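You operate a simulated robot arm through the tools that you are given. There is no shell and no other tool. Be economical: measure what you need, move in short steps, check, and stop when the job is done.

The job below is to be done with a simulated robot arm. You get a single attempt, and the scene is never put back.

JOB
Add 11 to the blue-framed display's SET figure and restart the line.
Fine: black dial to OFF first; blue +10 key once, blue +1 key for the rest; then AUTO and the green START. Where these are worked on the way, their far stop is far enough and under half their travel is too little: black dial.

Only the result counts: the job must be done as asked and must still hold three seconds after the hand-in. Knocking over, shifting, dropping, spilling or breaking anything else fails it.

ROBOT AND FRAMES
A 7-joint arm with a two-finger parallel gripper, fixed in place. Base frame: the origin is at the foot of the arm, x ahead of it, y to its left, z up. Units: m, rad, N and s.
With the tool pointing down near the work surface it reaches from about 0.44 to 0.92 m from the base axis. Its first joint turns from -2.496 to 2.496 rad. Payload 3 kg.
The TCP is the grasp point between the finger pads, 0.03 m short of the fingertips. In the tool frame z runs along the fingers and y along their closing line. The gripper opens to 0.094 m. The fingers are 0.028 m wide and 0.01 m thick; the gripper's body (0.05 by 0.096 m) begins 0.055 m behind the TCP.
Orientation is told as [roll, pitch, yaw] about the base's x, y, z axes, in that order, counted from this pose: with the fingers straight down and closing along the base's y, the tool's x points along the base's -x, its y along +y and its z along -z.

CONTROLS
- The arm moves only by the tool servo_tool. Its arguments are lists of equal length, an entry for each row: "travel": the shift along the base's x, y, z in cm, a list of three; "delta_rot": the turn, a rotation vector about the base's x, y, z in rad, a list of three; "gripper": the finger opening in cm, from 0 to 9.4. In form: {"travel": [[dx, dy, dz], ...], "delta_rot": [[rx, ry, rz], ...], "gripper": [gripper, ...]}. A call has 1 to 10 rows; each row is the pose to reach, as a shift and turn from the pose commanded when the call began. Rows are played at 5 a second. More than 0.05 m and 0.15 rad between two rows, or a gripper value outside its range, and nothing of the call is played. A pose out of reach is approached as far as the arm can. The call stops where the force on the tool passes 40 N (or 10 N more than at its start, if that is more) or the arm is blocked; 0.2 s more then pass. The fingers move at their own pace (about 0.072 m/s each) and stop on an object; they squeeze with about 29 N. The grip force told is the motor's: it shows also when the fingers shut on nothing. Time passes only in rows, and 0.2 s behind the last, so rows that repeat a pose let the fingers close. It gives the time, the measured TCP pose, the force on the tool (base axes), the opening and the grip force at its end, in the units of the frame above (readings bear some noise), with the torque about the TCP (base axes, N m) and any sound that the robot's microphone picked up.
- Cameras (640 x 400 px; columns grow to the right, rows downward): "scene" is fixed at [0.2209, -0.6504, 1.6212]; the picture's right is [0.71, -0.70, 0.00], its down [-0.43, -0.44, -0.79] and it looks along [0.55, 0.56, -0.62] (base axes); focal length 295 px, centre (320, 200). "wrist" rides on the gripper at [0.076, 0.014, -0.103] in the tool frame; the picture's right is [-0.18, 0.98, 0.00], its down [-0.75, -0.14, -0.64] and it looks along [-0.63, -0.12, 0.77] (tool axes); focal length 243 px, centre (320, 200). There is no depth. A picture from a camera that has moved, and an enlarged one, comes with that camera's place and axes in the base frame and with its lens.
- get_image(camera): a new picture of that camera. It takes no simulated time.
- close_up(camera, box): a new picture of the part [left, top, right, bottom] of that camera's present view, enlarged. It takes no simulated time.
- sign_off(): hands the job in; it is judged then, once.

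Work in short steps. Places have to be worked out from the pictures, the camera data and where the tool is seen: move nearer, look again, correct. Check each grasp and each placing, and mend what went wrong. You have 120 turns and 84 pictures in all, those below and enlarged ones among them. Open the gripper and draw the arm clear of the work before you hand the job in, unless the task says otherwise; then end with one line.

The tools are called after ">>>" as name(argument=value, ...) on one line, values as JSON. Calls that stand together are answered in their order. servo_tool: Moves the arm, as the interface text tells. Its arguments: {"type":"object","properties":{"travel":{"type":"array"},"delta_rot":{"type":"array"},"gripper":{"type":"array"}},"required":["travel","delta_rot","gripper"]} The other tools are called the same way: get_image (camera) takes a picture; close_up (camera, box) takes an enlarged picture of a part of a camera's view; sign_off () hands the job in.

At the start:

```text
time: 0.0
eef_pos: [0.4901, 0.2675, 1.2427]
tcp_rot: [0.0, 0.0, 0.001]
force: [0.1, 0.4, 0.3]
ft_torque: [-0.05, -0.02, 0.01]
grip_width: 0.094
finger_force: 0.1
```

scene: 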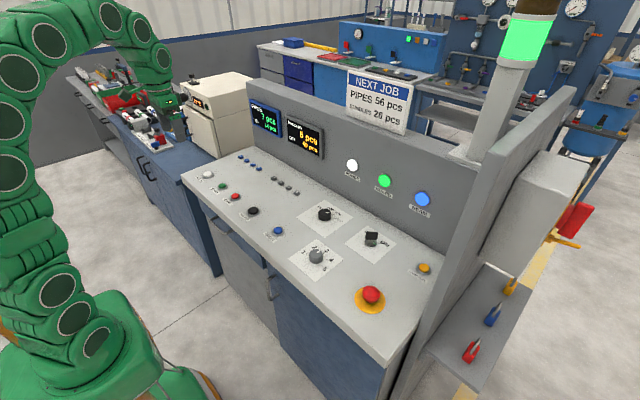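
wrist: 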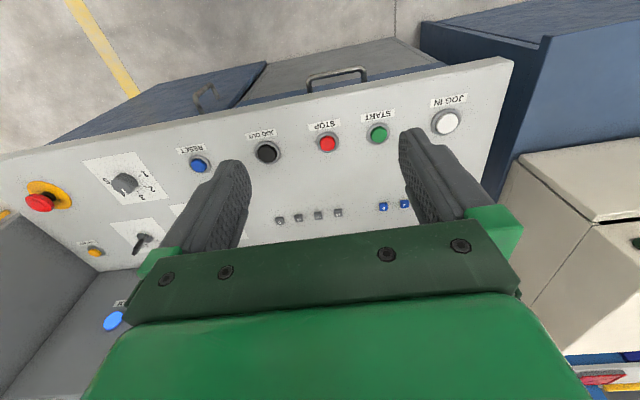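

I'll look closely at the panel to read the labels and the displays.

>>> close_up(camera="scene", box=[230, 90, 340, 160])

>>> close_up(camera="scene", box=[180, 145, 310, 245])

>>> close_up(camera="scene", box=[280, 190, 440, 310])

```text
5.71 times, centred on (285, 125) of scene
camera zoom: at [0.2209, -0.6504, 1.6212], right [0.71, -0.7, 0.0], down [-0.43, -0.44, -0.79], along [0.55, 0.56, -0.62], focal length 1685 px, centre (520, 629)
```

zoom: 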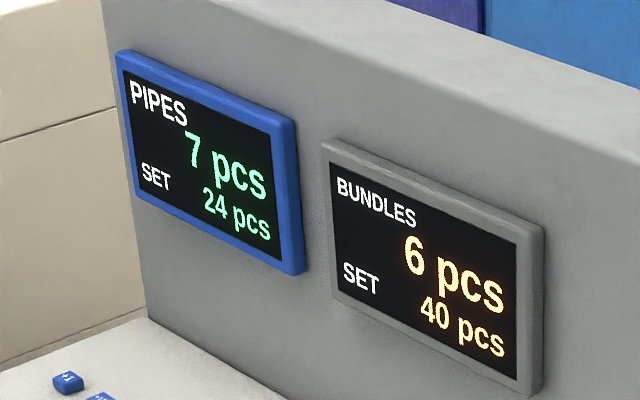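

```text
4.00 times, centred on (245, 195) of scene
camera zoom: at [0.2209, -0.6504, 1.6212], right [0.71, -0.7, 0.0], down [-0.43, -0.44, -0.79], along [0.55, 0.56, -0.62], focal length 1179 px, centre (620, 220)
```

zoom: 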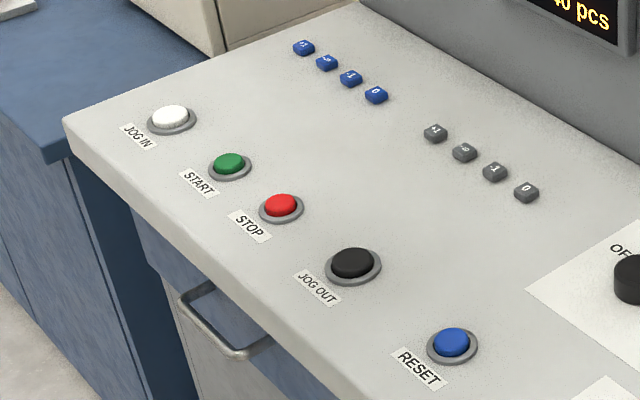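

```text
3.33 times, centred on (360, 250) of scene
camera zoom: at [0.2209, -0.6504, 1.6212], right [0.71, -0.7, 0.0], down [-0.43, -0.44, -0.79], along [0.55, 0.56, -0.62], focal length 983 px, centre (187, 33)
```

zoom: 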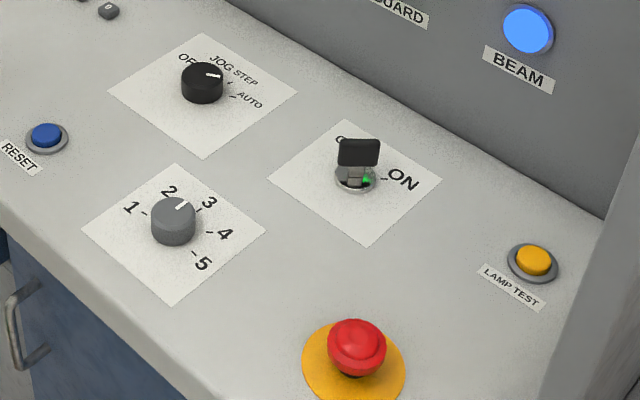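

I need the keys' legends and the dial's pointer in more detail.

>>> close_up(camera="scene", box=[232, 148, 282, 180])

>>> close_up(camera="scene", box=[300, 196, 356, 232])

>>> close_up(camera="wrist", box=[60, 100, 480, 360])

```text
12.50 times, centred on (257, 164) of scene
camera zoom: at [0.2209, -0.6504, 1.6212], right [0.71, -0.7, 0.0], down [-0.43, -0.44, -0.79], along [0.55, 0.56, -0.62], focal length 3686 px, centre (1108, 650)
```

zoom: 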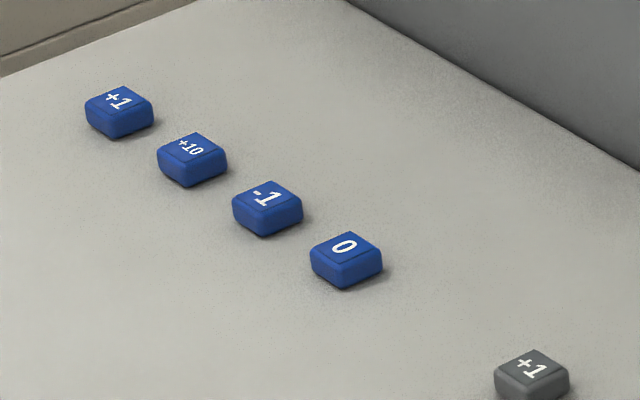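

```text
11.11 times, centred on (328, 214) of scene
camera zoom: at [0.2209, -0.6504, 1.6212], right [0.71, -0.7, 0.0], down [-0.43, -0.44, -0.79], along [0.55, 0.56, -0.62], focal length 3276 px, centre (231, 44)
```

zoom: 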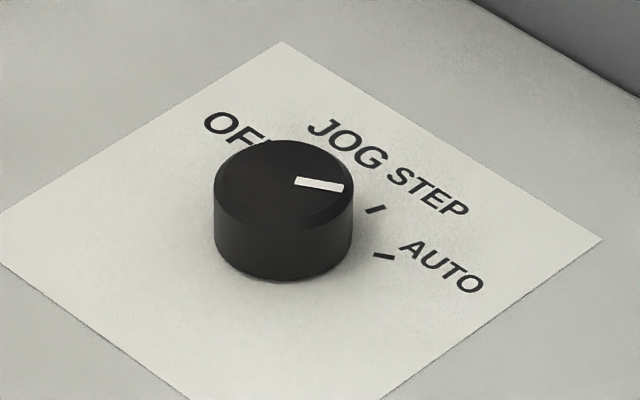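

```text
1.52 times, centred on (270, 230) of wrist
camera zoom: at [0.4144, 0.2816, 1.3466], right [0.18, 0.98, 0.0], down [0.75, -0.14, 0.64], along [0.63, -0.12, -0.77], focal length 370 px, centre (396, 154)
```

zoom: 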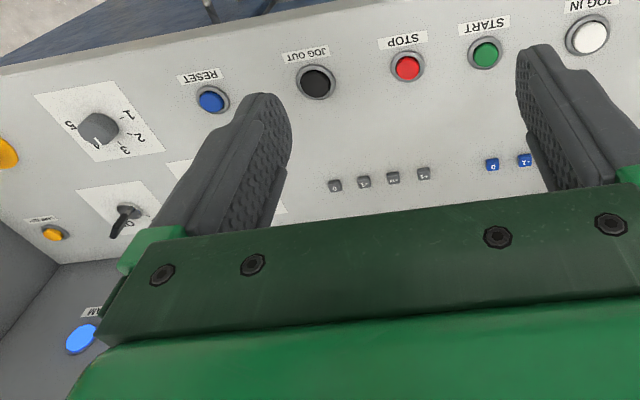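

Triangulating from both pictures gives a flat panel with its top at z≈0.895. The dial is near (0.808, -0.083), in AUTO at about -62°, with OFF at about +62°. The blue keys are at x≈0.827, with +1 at y≈0.508 and +10 at y≈0.458, and START is at (0.633, 0.353). The SET figure is 24, so the target is 35. I'll move towards a point above the dial.

>>> servo_tool(travel=[[2.5, -3.2, -1], [5, -6.4, -2], [7.5, -9.6, -3], [10, -12.8, -4], [12.5, -16, -5], [15, -19.2, -6], [17.5, -22.4, -7], [20, -25.6, -8], [22.5, -28.8, -9], [25, -32, -10]], delta_rot=[[0, 0, 0], [0, 0, 0], [0, 0, 0], [0, 0, 0], [0, 0, 0], [0, 0, 0], [0, 0, 0], [0, 0, 0], [0, 0, 0], [0, 0, 0]], gripper=[9.4, 9.4, 9.4, 9.4, 9.4, 9.4, 9.4, 9.4, 9.4, 9.4])

>>> get_image(camera="wrist")

```text
time: 2.2
eef_pos: [0.7397, -0.0538, 1.1429]
tcp_rot: [0.001, 0.0, 0.0]
force: [-1.0, -0.2, -1.1]
ft_torque: [0.0, 0.01, 0.0]
grip_width: 0.0942
finger_force: 0.0
```

```text
75 pictures are left
camera wrist: at [0.664, -0.0388, 1.2462], right [0.18, 0.98, 0.0], down [0.75, -0.14, 0.64], along [0.63, -0.12, -0.77], focal length 243 px, centre (320, 200)
```

wrist: 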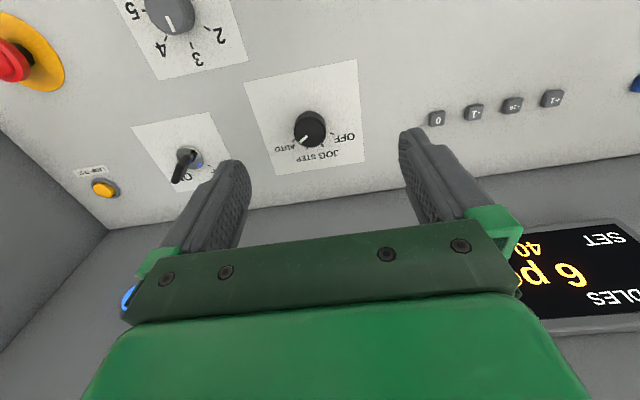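

The new view agrees, putting the dial at (0.806, -0.082) and the wall at x≈0.955. I'll centre over the dial and pre-turn the hand by -1.1 rad.

>>> servo_tool(travel=[[1, -0.4, -1], [2, -0.8, -2], [3, -1.2, -3], [4, -1.6, -4], [5, -2.0, -5], [6, -2.4, -6], [6.6, -2.8, -7], [6.6, -2.8, -8]], delta_rot=[[0, 0, -0.14], [0, 0, -0.28], [0, 0, -0.42], [0, 0, -0.56], [0, 0, -0.7], [0, 0, -0.84], [0, 0, -0.98], [0, 0, -1.1]], gripper=[9.4, 9.4, 9.4, 9.4, 9.4, 9.4, 9.4, 9.4])

>>> get_image(camera="wrist")

>>> get_image(camera="scene")

```text
time: 4.0
eef_pos: [0.8064, -0.0815, 1.062]
tcp_rot: [0.0, -0.001, -1.102]
force: [-0.3, 0.1, -0.2]
ft_torque: [-0.04, -0.01, -0.04]
grip_width: 0.094
finger_force: 0.1
```

```text
74 pictures are left
camera wrist: at [0.7853, -0.0061, 1.1662], right [0.96, 0.28, 0.0], down [0.21, -0.74, 0.64], along [0.18, -0.62, -0.77], focal length 243 px, centre (320, 200)
```

wrist: 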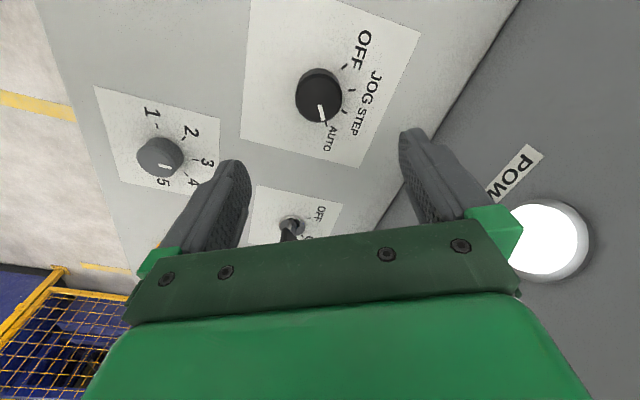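

```text
73 pictures are left
```

scene: 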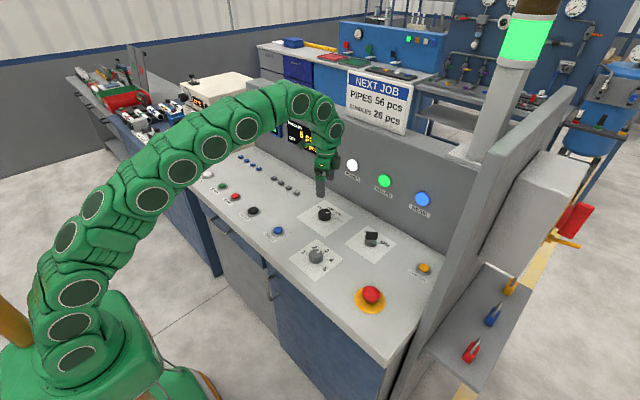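

The hand is well centred over the dial. I'll descend so the tips straddle the knob, then close.

>>> servo_tool(travel=[[0, 0.2, -3], [0, 0.2, -6], [0, 0.2, -9], [0, 0.2, -11], [0, 0.2, -12.4]], delta_rot=[[0, 0, 0], [0, 0, 0], [0, 0, 0], [0, 0, 0], [0, 0, 0]], gripper=[9.4, 9.4, 9.4, 9.4, 9.4])

>>> close_up(camera="scene", box=[280, 160, 376, 220])

>>> get_image(camera="wrist")

```text
time: 5.2
eef_pos: [0.8057, -0.079, 0.9383]
tcp_rot: [0.0, 0.001, -1.1]
force: [0.1, -0.8, -0.7]
ft_torque: [0.0, -0.03, -0.01]
grip_width: 0.0938
finger_force: 0.1
```

```text
6.67 times, centred on (328, 190) of scene
camera zoom: at [0.2209, -0.6504, 1.6212], right [0.71, -0.7, 0.0], down [-0.43, -0.44, -0.79], along [0.55, 0.56, -0.62], focal length 1966 px, centre (267, 267)
```

zoom: 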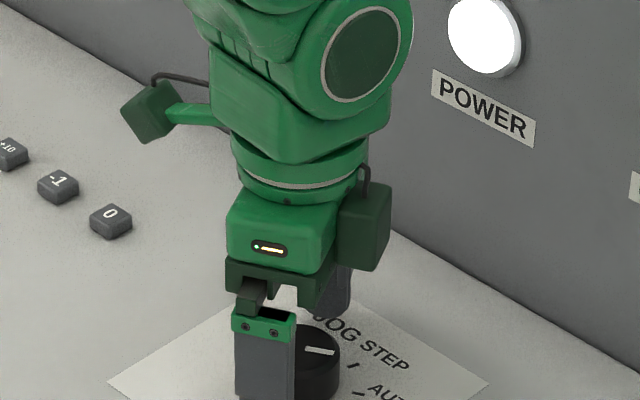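

```text
71 pictures are left
camera wrist: at [0.7841, -0.004, 1.0424], right [0.96, 0.28, 0.0], down [0.22, -0.74, 0.64], along [0.18, -0.62, -0.77], focal length 243 px, centre (320, 200)
```

wrist: 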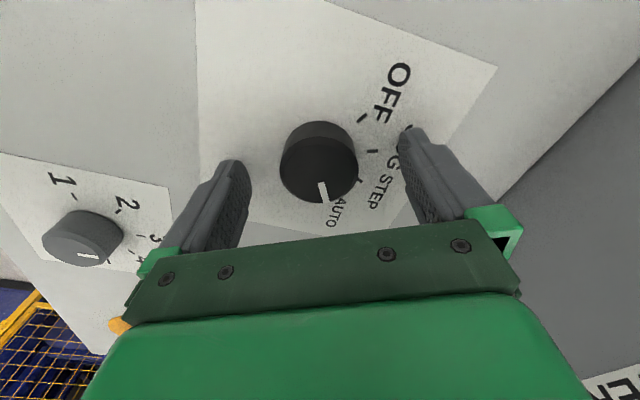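

The knob sits between the pads. I'll go 4 mm lower and close.

>>> servo_tool(travel=[[0, 0, -0.4], [0, 0, -0.4], [0, 0, -0.4], [0, 0, -0.4], [0, 0, -0.4]], delta_rot=[[0, 0, 0], [0, 0, 0], [0, 0, 0], [0, 0, 0], [0, 0, 0]], gripper=[9.4, 6, 3.5, 3.5, 3.5])

```text
time: 6.4
eef_pos: [0.804, -0.0801, 0.9347]
tcp_rot: [-0.002, 0.002, -1.101]
force: [-25.6, -7.5, 3.1]
ft_torque: [0.24, 0.53, -0.01]
grip_width: 0.0456
finger_force: 44.7
```

It is gripped at 4.6 cm, but with a side load of about -26 N, so the knob lies slightly towards -x. I'll shift the command to relieve that.

>>> servo_tool(travel=[[-0.15, -0.05, 0], [-0.25, -0.1, 0], [-0.25, -0.1, 0]], delta_rot=[[0, 0, 0], [0, 0, 0], [0, 0, 0]], gripper=[3.5, 3.5, 3.5])

```text
time: 7.2
eef_pos: [0.8043, -0.0789, 0.9344]
tcp_rot: [0.001, -0.003, -1.099]
force: [22.9, 1.3, -16.2]
ft_torque: [-0.68, -0.5, 0.02]
grip_width: 0.0455
finger_force: 45.2
```

I overshot, so I'll take back about half.

>>> servo_tool(travel=[[0.12, 0.03, 0.05], [0.12, 0.03, 0.05]], delta_rot=[[0, 0, 0], [0, 0, 0]], gripper=[3.5, 3.5])

```text
time: 7.8
eef_pos: [0.805, -0.08, 0.9343]
tcp_rot: [-0.001, -0.001, -1.101]
force: [17.0, 3.2, -19.0]
ft_torque: [-0.01, -1.14, -0.01]
grip_width: 0.0457
finger_force: 45.1
```

Residual loads come from grip history. I'll release and re-grip at this midpoint.

>>> servo_tool(travel=[[0.05, 0, 0], [0.05, 0, 0], [0.05, 0, 0], [0.05, 0, 0]], delta_rot=[[0, 0, 0], [0, 0, 0], [0, 0, 0], [0, 0, 0]], gripper=[6, 6, 3.5, 3.5])

```text
time: 8.8
eef_pos: [0.8043, -0.08, 0.9355]
tcp_rot: [-0.001, 0.0, -1.1]
force: [4.4, -0.8, 3.3]
ft_torque: [0.28, 0.53, -0.01]
grip_width: 0.0455
finger_force: 45.2
```

Low loads now. I'll turn counter-clockwise towards OFF in steps.

>>> servo_tool(travel=[[0, 0, 0], [0, 0, 0], [0, 0, 0], [0, 0, 0], [0, 0, 0], [0, 0, 0], [0, 0, 0], [0, 0, 0]], delta_rot=[[0, 0, 0.13], [0, 0, 0.26], [0, 0, 0.39], [0, 0, 0.52], [0, 0, 0.65], [0, 0, 0.78], [0, 0, 0.91], [0, 0, 1.04]], gripper=[3.5, 3.5, 3.5, 3.5, 3.5, 3.5, 3.5, 3.5])

>>> get_image(camera="wrist")

```text
time: 10.6
eef_pos: [0.8044, -0.0791, 0.9353]
tcp_rot: [-0.002, 0.001, -0.056]
force: [-19.3, -6.5, 12.8]
ft_torque: [0.15, 0.15, 0.0]
grip_width: 0.0457
finger_force: 45.5
```

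```text
70 pictures are left
camera wrist: at [0.7305, -0.0611, 1.0394], right [0.24, 0.97, 0.0], down [0.74, -0.18, 0.64], along [0.62, -0.15, -0.77], focal length 243 px, centre (320, 200)
```

wrist: 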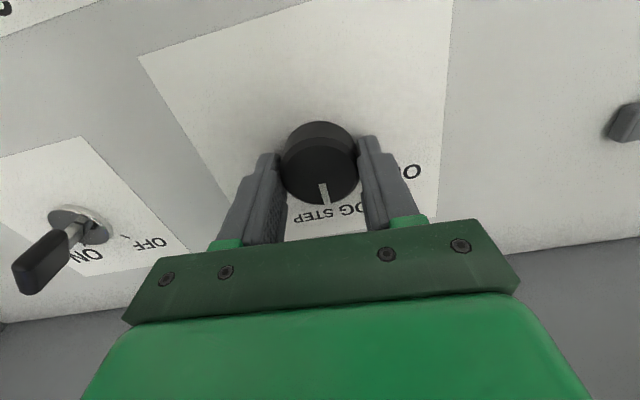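

The pointer turns with the hand and is now halfway. I'll continue to OFF.

>>> servo_tool(travel=[[0, 0, 0], [0, 0, 0], [0, 0, 0], [0, 0, 0], [0, 0, 0], [0, 0, 0], [0, 0, 0], [0, 0, 0], [0, 0, 0]], delta_rot=[[0, 0, 0.13], [0, 0, 0.26], [0, 0, 0.39], [0, 0, 0.52], [0, 0, 0.65], [0, 0, 0.78], [0, 0, 0.91], [0, 0, 1.04], [0, 0, 1.16]], gripper=[3.5, 3.5, 3.5, 3.5, 3.5, 3.5, 3.5, 3.5, 3.5])

>>> get_image(camera="wrist")

>>> close_up(camera="scene", box=[280, 160, 376, 220])

```text
time: 12.6
eef_pos: [0.8058, -0.0782, 0.9345]
tcp_rot: [0.0, -0.002, 1.104]
force: [-5.1, 8.7, 3.0]
ft_torque: [0.47, -0.09, -0.68]
grip_width: 0.0454
finger_force: 44.8
```

```text
69 pictures are left
camera wrist: at [0.7591, -0.1399, 1.039], right [-0.79, 0.61, 0.0], down [0.47, 0.61, 0.64], along [0.39, 0.51, -0.77], focal length 243 px, centre (320, 200)
```

wrist: 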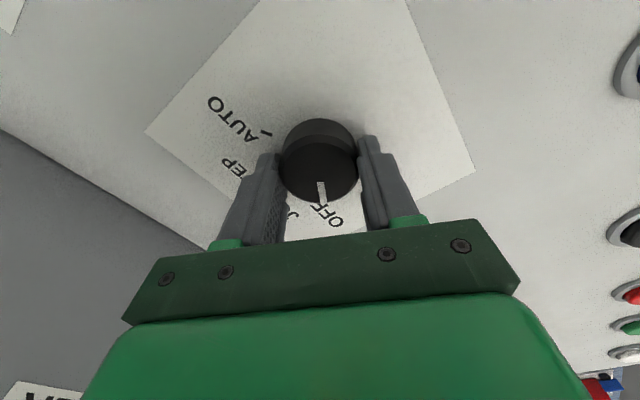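

```text
6.67 times, centred on (328, 190) of scene
camera zoom: at [0.2209, -0.6504, 1.6212], right [0.71, -0.7, 0.0], down [-0.43, -0.44, -0.79], along [0.55, 0.56, -0.62], focal length 1966 px, centre (267, 267)
```

zoom: 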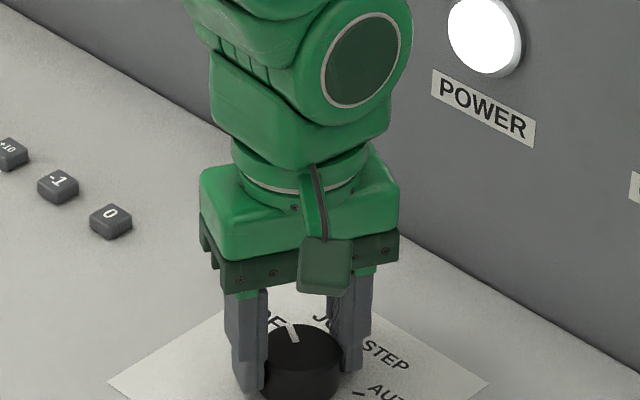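

The stop torque (-0.68 N m) and the pointer both show OFF. I'll release and rise.

>>> servo_tool(travel=[[0, 0, 0], [0, 0, 0], [0, 0, 3], [0, 0, 7], [0, 0, 11], [0, 0, 14]], delta_rot=[[0, 0, 0], [0, 0, 0], [0, 0, 0], [0, 0, 0], [0, 0, 0], [0, 0, 0]], gripper=[7, 9, 9, 9, 9, 9])

>>> close_up(camera="scene", box=[290, 180, 370, 230])

```text
time: 14.0
eef_pos: [0.8051, -0.0799, 1.076]
tcp_rot: [0.001, 0.0, 1.098]
force: [-0.5, 0.3, 0.2]
ft_torque: [0.0, -0.02, 0.0]
grip_width: 0.0901
finger_force: 0.0
```

```text
8.00 times, centred on (330, 205) of scene
camera zoom: at [0.2209, -0.6504, 1.6212], right [0.71, -0.7, 0.0], down [-0.43, -0.44, -0.79], along [0.55, 0.56, -0.62], focal length 2359 px, centre (240, 160)
```

zoom: 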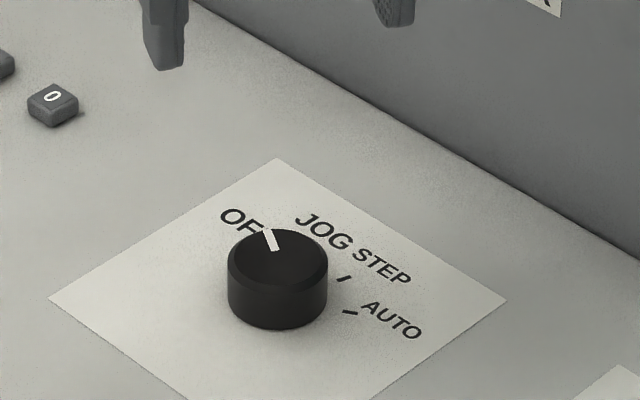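

The dial is in OFF and the hand is clear. I'll travel towards the blue keys, undo the yaw and close the fingers.

>>> servo_tool(travel=[[0, 4.9, 0], [0, 9.8, 0], [0, 14.7, 0], [0, 19.6, 0], [0, 24.5, 0], [0, 29.4, 0], [0, 34.3, 0], [0, 39.2, 0], [0, 44.1, 0], [0, 48.8, 0]], delta_rot=[[0, 0, -0.11], [0, 0, -0.22], [0, 0, -0.33], [0, 0, -0.44], [0, 0, -0.55], [0, 0, -0.66], [0, 0, -0.77], [0, 0, -0.88], [0, 0, -0.99], [0, 0, -1.1]], gripper=[9, 7, 5, 3, 0, 0, 0, 0, 0, 0])

>>> get_image(camera="wrist")

>>> get_image(camera="scene")

```text
time: 16.2
eef_pos: [0.76, 0.3811, 1.0408]
tcp_rot: [-0.002, 0.001, 0.012]
force: [-0.2, -0.9, 0.5]
ft_torque: [0.01, 0.02, 0.02]
grip_width: 0.0
finger_force: 28.9
out of reach, approached as far as the arm can: row 8, 9, 10
```

```text
66 pictures are left
camera wrist: at [0.6837, 0.3944, 1.1444], right [0.17, 0.99, 0.0], down [0.76, -0.13, 0.64], along [0.63, -0.11, -0.77], focal length 243 px, centre (320, 200)
```

wrist: 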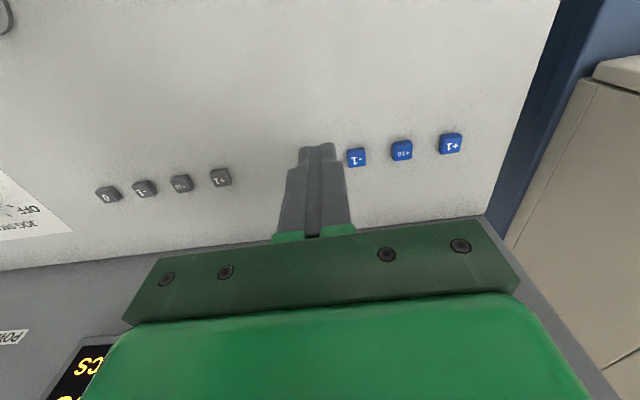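

```text
65 pictures are left
```

scene: 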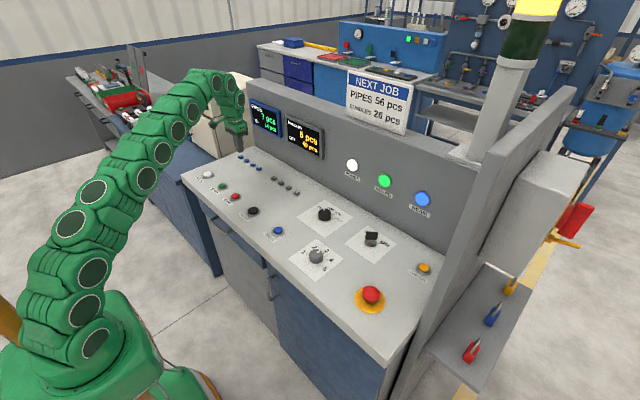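

The SET keys lie just beyond straight-down reach, so I'll tilt the fingers outward. First I'll yaw to face radially and back off a little.

>>> servo_tool(travel=[[-2, 0, 0], [-4, 0, 0], [-6, 0, 0], [-8, 0, 0]], delta_rot=[[0, 0, 0.13], [0, 0, 0.26], [0, 0, 0.39], [0, 0, 0.53]], gripper=[0, 0, 0, 0])

```text
time: 17.2
eef_pos: [0.6781, 0.3805, 1.0391]
tcp_rot: [0.0, 0.001, 0.53]
force: [0.1, -0.3, 1.0]
ft_torque: [-0.02, -0.04, -0.02]
grip_width: 0.0001
finger_force: 29.1
```

I'll now tilt outward by 0.5 rad and move to hover about 4 cm above the blue +10 key.

>>> servo_tool(travel=[[0, 0, 0], [0, 0, 0], [0, 0, 0], [0, 0, 0], [3, 1.5, 0], [6, 3, -1], [9, 4.5, -2.5], [12, 6, -4.5], [14.7, 7.6, -6]], delta_rot=[[0.063, -0.108, 0], [0.126, -0.216, 0], [0.19, -0.324, 0], [0.2527, -0.4315, 0], [0.2527, -0.4315, 0], [0.2527, -0.4315, 0], [0.2527, -0.4315, 0], [0.2527, -0.4315, 0], [0.2527, -0.4315, 0]], gripper=[0, 0, 0, 0, 0, 0, 0, 0, 0])

>>> get_image(camera="wrist")

>>> close_up(camera="scene", box=[208, 120, 288, 170])

```text
time: 19.2
eef_pos: [0.8266, 0.4564, 0.98]
tcp_rot: [0.001, -0.498, 0.532]
force: [0.0, 0.1, 0.1]
ft_torque: [0.02, 0.0, -0.02]
grip_width: 0.0
finger_force: 29.1
```

```text
64 pictures are left
camera wrist: at [0.7199, 0.4094, 1.0349], right [-0.36, 0.93, 0.09], down [0.38, 0.06, 0.92], along [0.85, 0.36, -0.37], focal length 243 px, centre (320, 200)
```

wrist: 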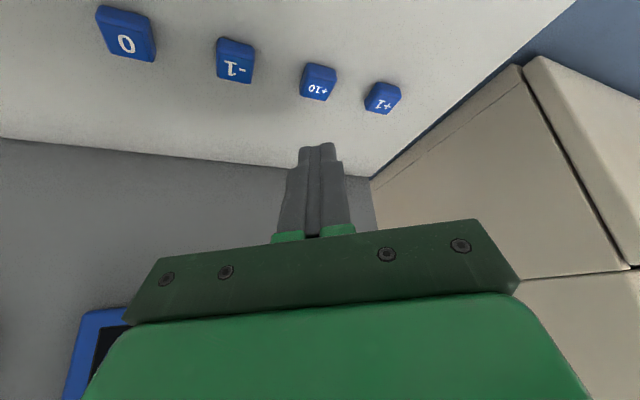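

```text
8.00 times, centred on (248, 145) of scene
camera zoom: at [0.2209, -0.6504, 1.6212], right [0.71, -0.7, 0.0], down [-0.43, -0.44, -0.79], along [0.55, 0.56, -0.62], focal length 2359 px, centre (896, 640)
```

zoom: 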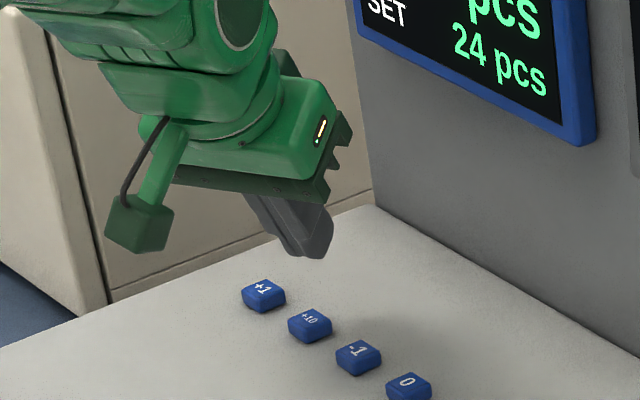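

The wrist view puts +10 at (0.827, 0.459) and +1 at (0.827, 0.509). I'll lower the tip to just above +10 and check alignment.

>>> servo_tool(travel=[[-0.1, 0.15, -1.5], [-0.1, 0.15, -2.9]], delta_rot=[[0, 0, 0], [0, 0, 0]], gripper=[0, 0])

>>> close_up(camera="wrist", box=[240, 50, 400, 150])

>>> close_up(camera="scene", box=[224, 140, 272, 170])

```text
time: 19.8
eef_pos: [0.825, 0.4572, 0.9523]
tcp_rot: [0.001, -0.5, 0.53]
force: [0.0, -0.3, -0.3]
ft_torque: [0.01, 0.0, -0.03]
grip_width: 0.0
finger_force: 29.0
```

```text
4.00 times, centred on (320, 100) of wrist
camera zoom: at [0.7193, 0.4117, 1.0071], right [-0.36, 0.93, 0.09], down [0.38, 0.06, 0.93], along [0.86, 0.36, -0.37], focal length 970 px, centre (320, 600)
```

zoom: 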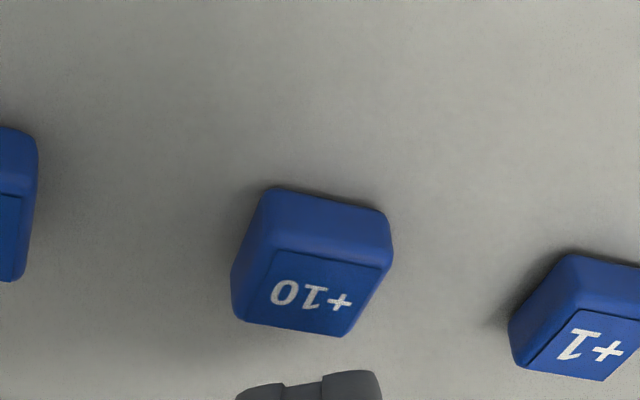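

```text
13.33 times, centred on (248, 155) of scene
camera zoom: at [0.2209, -0.6504, 1.6212], right [0.71, -0.7, 0.0], down [-0.43, -0.44, -0.79], along [0.55, 0.56, -0.62], focal length 3931 px, centre (1280, 800)
```

zoom: 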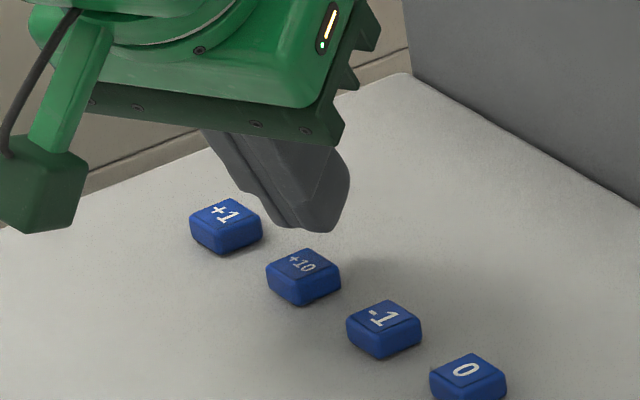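

The tip is aligned over +10 in both views. I'll press down in small steps and watch force and sound.

>>> servo_tool(travel=[[0, 0, -0.8], [0, 0, -1.1], [0, 0, -1.4], [0, 0, -1.6]], delta_rot=[[0, 0, 0], [0, 0, 0], [0, 0, 0], [0, 0, 0]], gripper=[0, 0, 0, 0])

>>> close_up(camera="scene", box=[224, 140, 272, 170])

>>> close_up(camera="scene", box=[240, 95, 290, 145])

```text
time: 20.8
eef_pos: [0.8254, 0.459, 0.9382]
tcp_rot: [0.002, -0.506, 0.529]
force: [-7.5, -3.8, 26.9]
ft_torque: [-0.07, 0.18, 0.11]
grip_width: 0.0
finger_force: 29.0
heard: click
```

```text
13.33 times, centred on (248, 155) of scene
camera zoom: at [0.2209, -0.6504, 1.6212], right [0.71, -0.7, 0.0], down [-0.43, -0.44, -0.79], along [0.55, 0.56, -0.62], focal length 3931 px, centre (1280, 800)
```

zoom: 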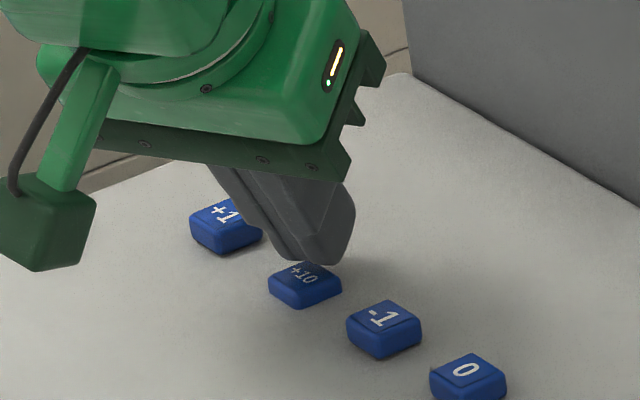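

```text
8.00 times, centred on (265, 120) of scene
camera zoom: at [0.2209, -0.6504, 1.6212], right [0.71, -0.7, 0.0], down [-0.43, -0.44, -0.79], along [0.55, 0.56, -0.62], focal length 2359 px, centre (760, 840)
```

zoom: 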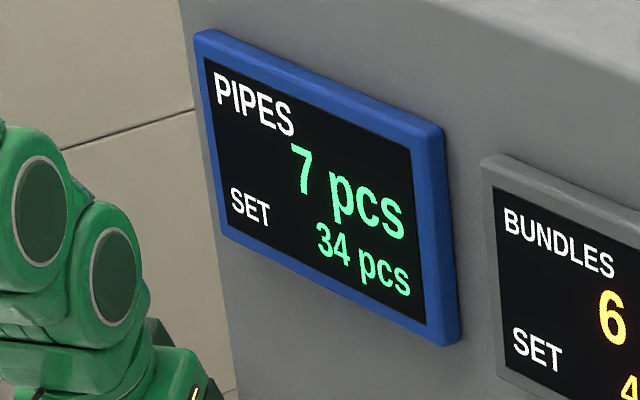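

There was a click and SET now reads 34. I'll lift off and move 5 cm over to +1.

>>> servo_tool(travel=[[0, 0, 2], [0, 0, 4], [-0.1, 2.5, 4], [-0.2, 4.9, 4], [-0.2, 4.9, 1.7]], delta_rot=[[0, 0, 0], [0, 0, 0], [0, 0, 0], [0, 0, 0], [0, 0, 0]], gripper=[0, 0, 0, 0, 0])

>>> close_up(camera="scene", box=[220, 135, 268, 165])

>>> close_up(camera="wrist", box=[240, 50, 400, 150])

>>> close_up(camera="scene", box=[240, 95, 290, 145])

```text
time: 22.0
eef_pos: [0.8224, 0.5073, 0.9546]
tcp_rot: [-0.001, -0.498, 0.53]
force: [-0.5, -0.2, -0.3]
ft_torque: [0.0, -0.02, -0.01]
grip_width: 0.0002
finger_force: 29.2
```

```text
13.33 times, centred on (244, 150) of scene
camera zoom: at [0.2209, -0.6504, 1.6212], right [0.71, -0.7, 0.0], down [-0.43, -0.44, -0.79], along [0.55, 0.56, -0.62], focal length 3931 px, centre (1333, 867)
```

zoom: 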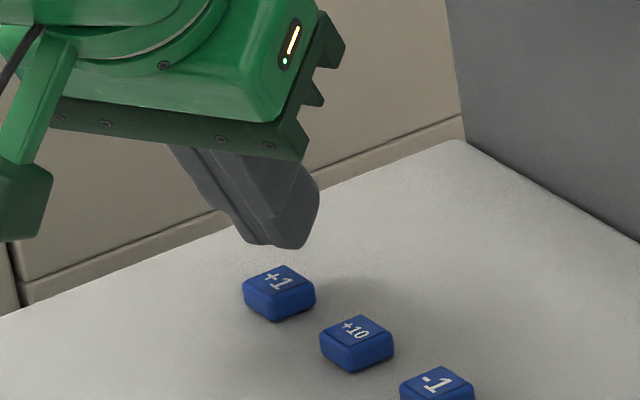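

```text
4.00 times, centred on (320, 100) of wrist
camera zoom: at [0.7168, 0.4606, 1.0089], right [-0.36, 0.93, 0.09], down [0.38, 0.06, 0.92], along [0.85, 0.36, -0.37], focal length 970 px, centre (320, 600)
```

zoom: 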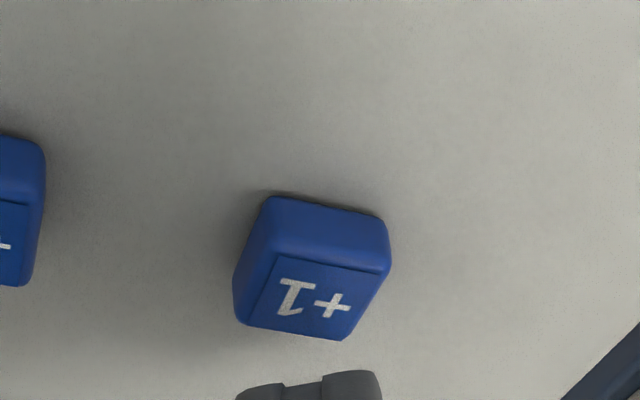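

```text
8.00 times, centred on (265, 120) of scene
camera zoom: at [0.2209, -0.6504, 1.6212], right [0.71, -0.7, 0.0], down [-0.43, -0.44, -0.79], along [0.55, 0.56, -0.62], focal length 2359 px, centre (760, 840)
```

zoom: 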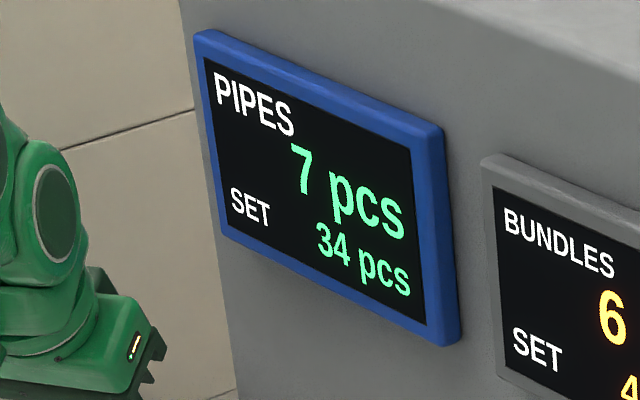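

SET still reads 34 and the tip is aligned over +1. I'll press once and lift.

>>> servo_tool(travel=[[0, 0, -0.9], [0, 0, -1.2], [0, 0, -1.5], [0, 0, -1.7]], delta_rot=[[0, 0, 0], [0, 0, 0], [0, 0, 0], [0, 0, 0]], gripper=[0, 0, 0, 0])

>>> close_up(camera="scene", box=[240, 95, 290, 145])

```text
time: 23.0
eef_pos: [0.8243, 0.5066, 0.9396]
tcp_rot: [0.0, -0.503, 0.532]
force: [-4.7, -1.7, 21.7]
ft_torque: [-0.05, 0.13, 0.07]
grip_width: 0.0
finger_force: 29.0
heard: click
```

```text
8.00 times, centred on (265, 120) of scene
camera zoom: at [0.2209, -0.6504, 1.6212], right [0.71, -0.7, 0.0], down [-0.43, -0.44, -0.79], along [0.55, 0.56, -0.62], focal length 2359 px, centre (760, 840)
```

zoom: 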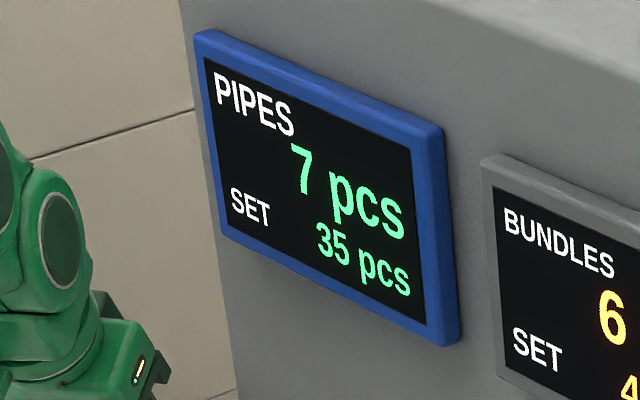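

SET reads 35. I'll lift, back away towards the base and untilt.

>>> servo_tool(travel=[[0, 0, 3], [0, 0, 7], [-4, -2, 9], [-8, -5, 10], [-12, -8, 11], [-14, -12, 12]], delta_rot=[[0, 0, 0], [0, 0, 0], [-0.063, 0.108, 0], [-0.126, 0.216, 0], [-0.19, 0.324, 0], [-0.2527, 0.4315, 0]], gripper=[0, 0, 0, 0, 0, 0])

>>> close_up(camera="scene", box=[240, 95, 340, 170])

```text
refused: row 4 steps farther than a row can; nothing moved
```

```text
5.33 times, centred on (290, 132) of scene
camera zoom: at [0.2209, -0.6504, 1.6212], right [0.71, -0.7, 0.0], down [-0.43, -0.44, -0.79], along [0.55, 0.56, -0.62], focal length 1572 px, centre (480, 560)
```

zoom: 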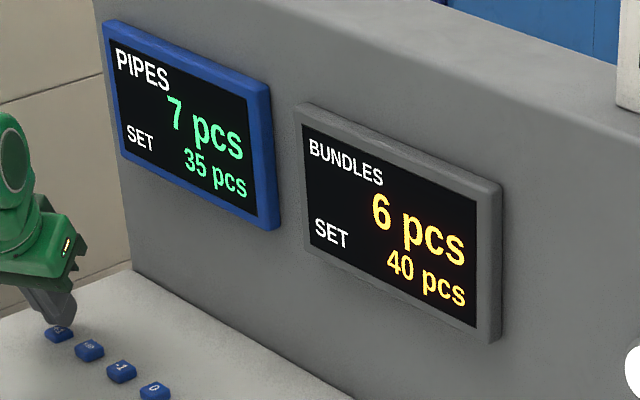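

One row stepped too far and nothing moved, so I'll retry with smaller steps.

>>> servo_tool(travel=[[0, 0, 3], [0, 0, 7], [-3, -2, 9], [-6, -5, 10], [-9, -8, 11], [-12, -11, 12]], delta_rot=[[0, 0, 0], [0, 0, 0], [-0.063, 0.108, 0], [-0.126, 0.216, 0], [-0.19, 0.324, 0], [-0.2527, 0.4315, 0]], gripper=[0, 0, 0, 0, 0, 0])

>>> close_up(camera="scene", box=[240, 95, 340, 170])

```text
time: 24.4
eef_pos: [0.7038, 0.3965, 1.0579]
tcp_rot: [-0.001, 0.003, 0.532]
force: [0.3, -0.1, 0.3]
ft_torque: [0.01, 0.0, -0.01]
grip_width: 0.0
finger_force: 29.5
```

```text
5.33 times, centred on (290, 132) of scene
camera zoom: at [0.2209, -0.6504, 1.6212], right [0.71, -0.7, 0.0], down [-0.43, -0.44, -0.79], along [0.55, 0.56, -0.62], focal length 1572 px, centre (480, 560)
```

zoom: 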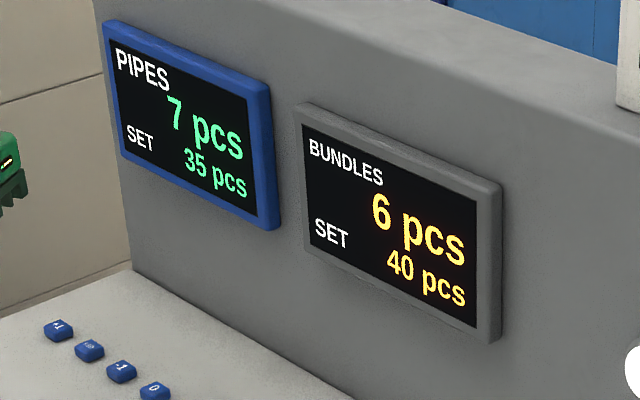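

PIPES SET is 35 and BUNDLES is unchanged at 40. Back above the dial, with yaw +1.1 and the fingers open.

>>> servo_tool(travel=[[1, -4.77, 0.1], [2, -9.53, 0.2], [3, -14.3, 0.3], [4, -19.06, 0.4], [5, -23.8, 0.5], [6.06, -28.6, 0.6], [7.07, -33.35, 0.7], [8.08, -38.1, 0.8], [9.1, -42.9, 0.9], [10.1, -47.65, 1]], delta_rot=[[0, 0, 0.057], [0, 0, 0.114], [0, 0, 0.171], [0, 0, 0.228], [0, 0, 0.285], [0, 0, 0.342], [0, 0, 0.4], [0, 0, 0.457], [0, 0, 0.514], [0, 0, 0.57]], gripper=[0, 1, 3, 5, 7, 9, 9, 9, 9, 9])

>>> get_image(camera="wrist")

```text
time: 26.6
eef_pos: [0.8046, -0.0799, 1.0677]
tcp_rot: [-0.003, -0.002, 1.102]
force: [0.0, 0.1, -0.2]
ft_torque: [0.01, 0.0, 0.02]
grip_width: 0.0899
finger_force: 0.0
```

```text
52 pictures are left
camera wrist: at [0.7584, -0.142, 1.1721], right [-0.79, 0.61, 0.0], down [0.47, 0.61, 0.64], along [0.39, 0.51, -0.77], focal length 243 px, centre (320, 200)
```

wrist: 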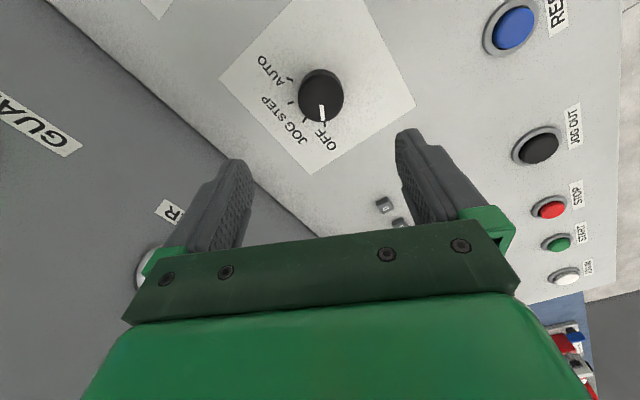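

Centred over the dial, which is still OFF. I'll descend and grip.

>>> servo_tool(travel=[[0, 0, -3], [0, 0, -6], [0, 0, -9], [0, 0, -12], [0, 0, -13.3], [0, 0, -13.3], [0, 0, -13.3], [0, 0, -13.3], [0, 0, -13.3]], delta_rot=[[0, 0, 0], [0, 0, 0], [0, 0, 0], [0, 0, 0], [0, 0, 0], [0, 0, 0], [0, 0, 0], [0, 0, 0], [0, 0, 0]], gripper=[9, 9, 9, 9, 9, 6, 3.5, 3.5, 3.5])

```text
time: 28.6
eef_pos: [0.8048, -0.0795, 0.9333]
tcp_rot: [0.0, 0.001, 1.099]
force: [-4.7, 0.8, -1.5]
ft_torque: [0.24, -0.16, -0.03]
grip_width: 0.0455
finger_force: 45.5
```

Gripped with low loads. I'll turn clockwise towards AUTO, first half.

>>> servo_tool(travel=[[0, 0, 0], [0, 0, 0], [0, 0, 0], [0, 0, 0], [0, 0, 0], [0, 0, 0], [0, 0, 0], [0, 0, 0]], delta_rot=[[0, 0, -0.13], [0, 0, -0.26], [0, 0, -0.39], [0, 0, -0.52], [0, 0, -0.65], [0, 0, -0.78], [0, 0, -0.91], [0, 0, -1.04]], gripper=[3.5, 3.5, 3.5, 3.5, 3.5, 3.5, 3.5, 3.5])

>>> servo_tool(travel=[[0, 0, 0], [0, 0, 0], [0, 0, 0], [0, 0, 0], [0, 0, 0], [0, 0, 0], [0, 0, 0], [0, 0, 0], [0, 0, 0]], delta_rot=[[0, 0, -0.13], [0, 0, -0.26], [0, 0, -0.39], [0, 0, -0.52], [0, 0, -0.65], [0, 0, -0.78], [0, 0, -0.91], [0, 0, -1.04], [0, 0, -1.17]], gripper=[3.5, 3.5, 3.5, 3.5, 3.5, 3.5, 3.5, 3.5, 3.5])

>>> get_image(camera="wrist")

```text
time: 30.4
eef_pos: [0.8057, -0.0795, 0.9321]
tcp_rot: [-0.001, 0.0, 0.058]
force: [15.5, -4.3, -4.7]
ft_torque: [-0.01, 0.64, 0.0]
grip_width: 0.0455
finger_force: 44.4
```

```text
time: 32.4
eef_pos: [0.8035, -0.0782, 0.9337]
tcp_rot: [-0.001, 0.001, -1.111]
force: [-4.5, 0.0, 6.5]
ft_torque: [0.46, -0.02, 0.75]
grip_width: 0.0458
finger_force: 45.0
```

```text
51 pictures are left
camera wrist: at [0.7841, -0.0037, 1.0374], right [0.96, 0.27, 0.0], down [0.21, -0.74, 0.64], along [0.17, -0.62, -0.77], focal length 243 px, centre (320, 200)
```

wrist: 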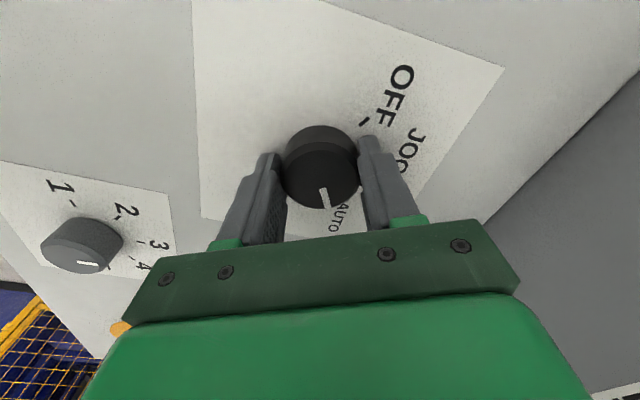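

The AUTO stop is reached, with +0.75 N m. I'll release, rise and check the dial.

>>> servo_tool(travel=[[0, 0, 0], [0, 0, 0], [0, 0, 3], [0, 0, 7], [0, 0, 11], [0, 0, 14]], delta_rot=[[0, 0, 0], [0, 0, 0], [0, 0, 0], [0, 0, 0], [0, 0, 0], [0, 0, 0]], gripper=[7, 9, 9, 9, 9, 9])

>>> close_up(camera="scene", box=[290, 180, 370, 230])

>>> get_image(camera="scene")

```text
time: 33.8
eef_pos: [0.8053, -0.0796, 1.073]
tcp_rot: [-0.001, 0.001, -1.111]
force: [-0.2, 0.7, -0.1]
ft_torque: [0.0, -0.01, 0.01]
grip_width: 0.0901
finger_force: 0.1
```

```text
8.00 times, centred on (330, 205) of scene
camera zoom: at [0.2209, -0.6504, 1.6212], right [0.71, -0.7, 0.0], down [-0.43, -0.44, -0.79], along [0.55, 0.56, -0.62], focal length 2359 px, centre (240, 160)
```

zoom: 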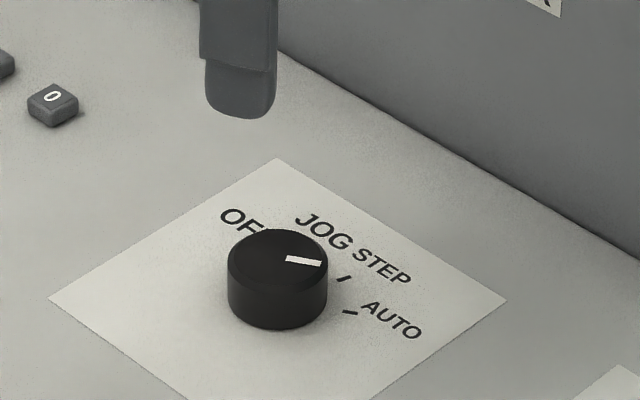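

```text
49 pictures are left
```

scene: 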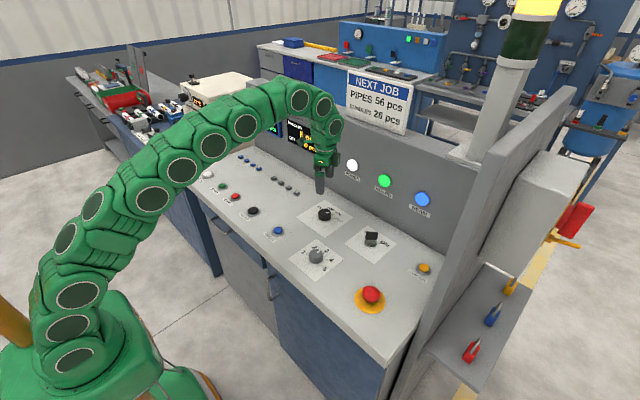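

The dial is in AUTO, the same as at the start. I'll move over START, close the fingers and set yaw to 0.

>>> servo_tool(travel=[[-1.7, 4.3, 0], [-3.4, 8.7, 0], [-5.2, 13, 0], [-6.9, 17.3, 0], [-8.6, 21.6, 0], [-10.3, 26, 0], [-12, 30.3, 0], [-13.8, 34.6, 0], [-15.5, 39, 0], [-17.2, 43.3, 0]], delta_rot=[[0, 0, 0.11], [0, 0, 0.22], [0, 0, 0.33], [0, 0, 0.44], [0, 0, 0.55], [0, 0, 0.66], [0, 0, 0.77], [0, 0, 0.88], [0, 0, 0.99], [0, 0, 1.11]], gripper=[9, 7, 5, 3, 0, 0, 0, 0, 0, 0])

>>> get_image(camera="wrist")

```text
time: 36.0
eef_pos: [0.6333, 0.3542, 1.0727]
tcp_rot: [0.0, 0.0, -0.001]
force: [-0.7, 0.9, 0.1]
ft_torque: [0.01, -0.01, -0.01]
grip_width: 0.0
finger_force: 28.8
```

```text
48 pictures are left
camera wrist: at [0.5576, 0.3685, 1.1768], right [0.18, 0.98, 0.0], down [0.75, -0.14, 0.64], along [0.63, -0.12, -0.77], focal length 243 px, centre (320, 200)
```

wrist: 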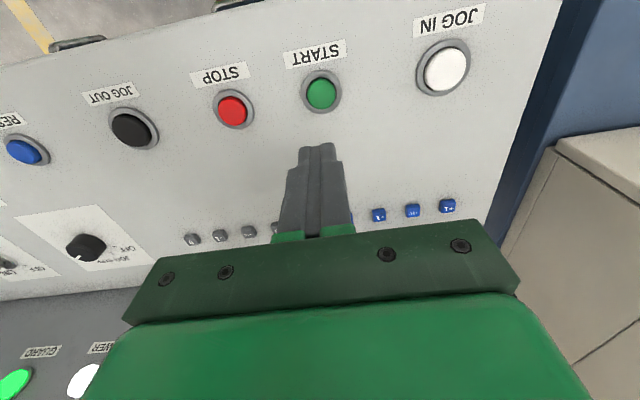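

START is at (0.635, 0.354), directly below the tip. I'll descend and press it.

>>> servo_tool(travel=[[0.1, 0, -4], [0.1, 0, -8], [0.1, 0, -11.5], [0.1, 0, -13], [0.1, 0, -13.4], [0.1, 0, -13.8], [0.1, 0, -14.1], [0.1, 0, -14.4]], delta_rot=[[0, 0, 0], [0, 0, 0], [0, 0, 0], [0, 0, 0], [0, 0, 0], [0, 0, 0], [0, 0, 0], [0, 0, 0]], gripper=[0, 0, 0, 0, 0, 0, 0, 0])

>>> get_image(camera="scene")

```text
time: 37.5
eef_pos: [0.6352, 0.3536, 0.9364]
tcp_rot: [0.002, -0.003, 0.001]
force: [-5.6, -3.9, 21.0]
ft_torque: [-0.11, 0.13, -0.03]
grip_width: 0.0002
finger_force: 28.9
heard: click
stopped in row 7: the force on the tool passed its limit at 49 N (the readings are from after the stop); the commanded pose is now the measured one
```

```text
47 pictures are left
```

scene: 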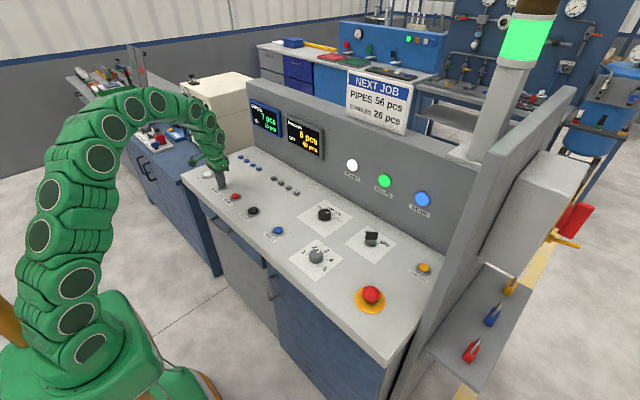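

START clicked and the tower is green. I'll lift off, open the gripper and draw clear.

>>> servo_tool(travel=[[0, 0, 3], [0, 0, 7], [0, 0, 11], [-2, 0, 15], [-4, 0, 19], [-6, 0, 23]], delta_rot=[[0, 0, 0], [0, 0, 0], [0, 0, 0], [0, 0, 0], [0, 0, 0], [0, 0, 0]], gripper=[0, 0, 0, 3, 6, 9])

>>> get_image(camera="scene")

>>> close_up(camera="scene", box=[240, 95, 340, 170])

```text
time: 38.9
eef_pos: [0.5749, 0.353, 1.1675]
tcp_rot: [0.002, -0.002, 0.001]
force: [-0.4, 0.8, 0.6]
ft_torque: [-0.02, 0.0, 0.0]
grip_width: 0.09
finger_force: 0.1
```

```text
46 pictures are left
```

scene: 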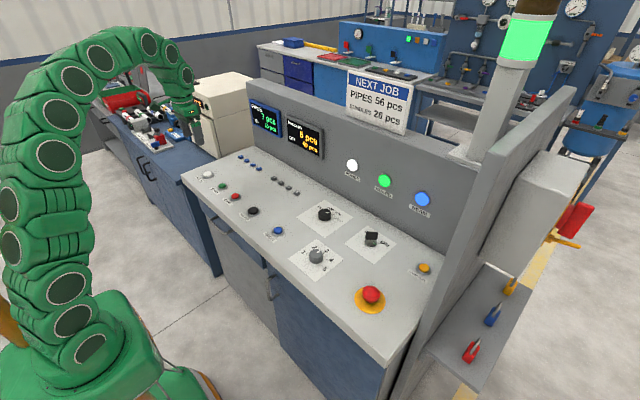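

```text
5.33 times, centred on (290, 132) of scene
camera zoom: at [0.2209, -0.6504, 1.6212], right [0.71, -0.7, 0.0], down [-0.43, -0.44, -0.79], along [0.55, 0.56, -0.62], focal length 1572 px, centre (480, 560)
```

zoom: 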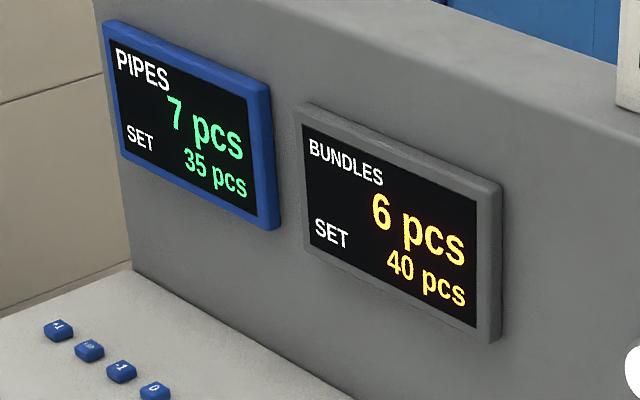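

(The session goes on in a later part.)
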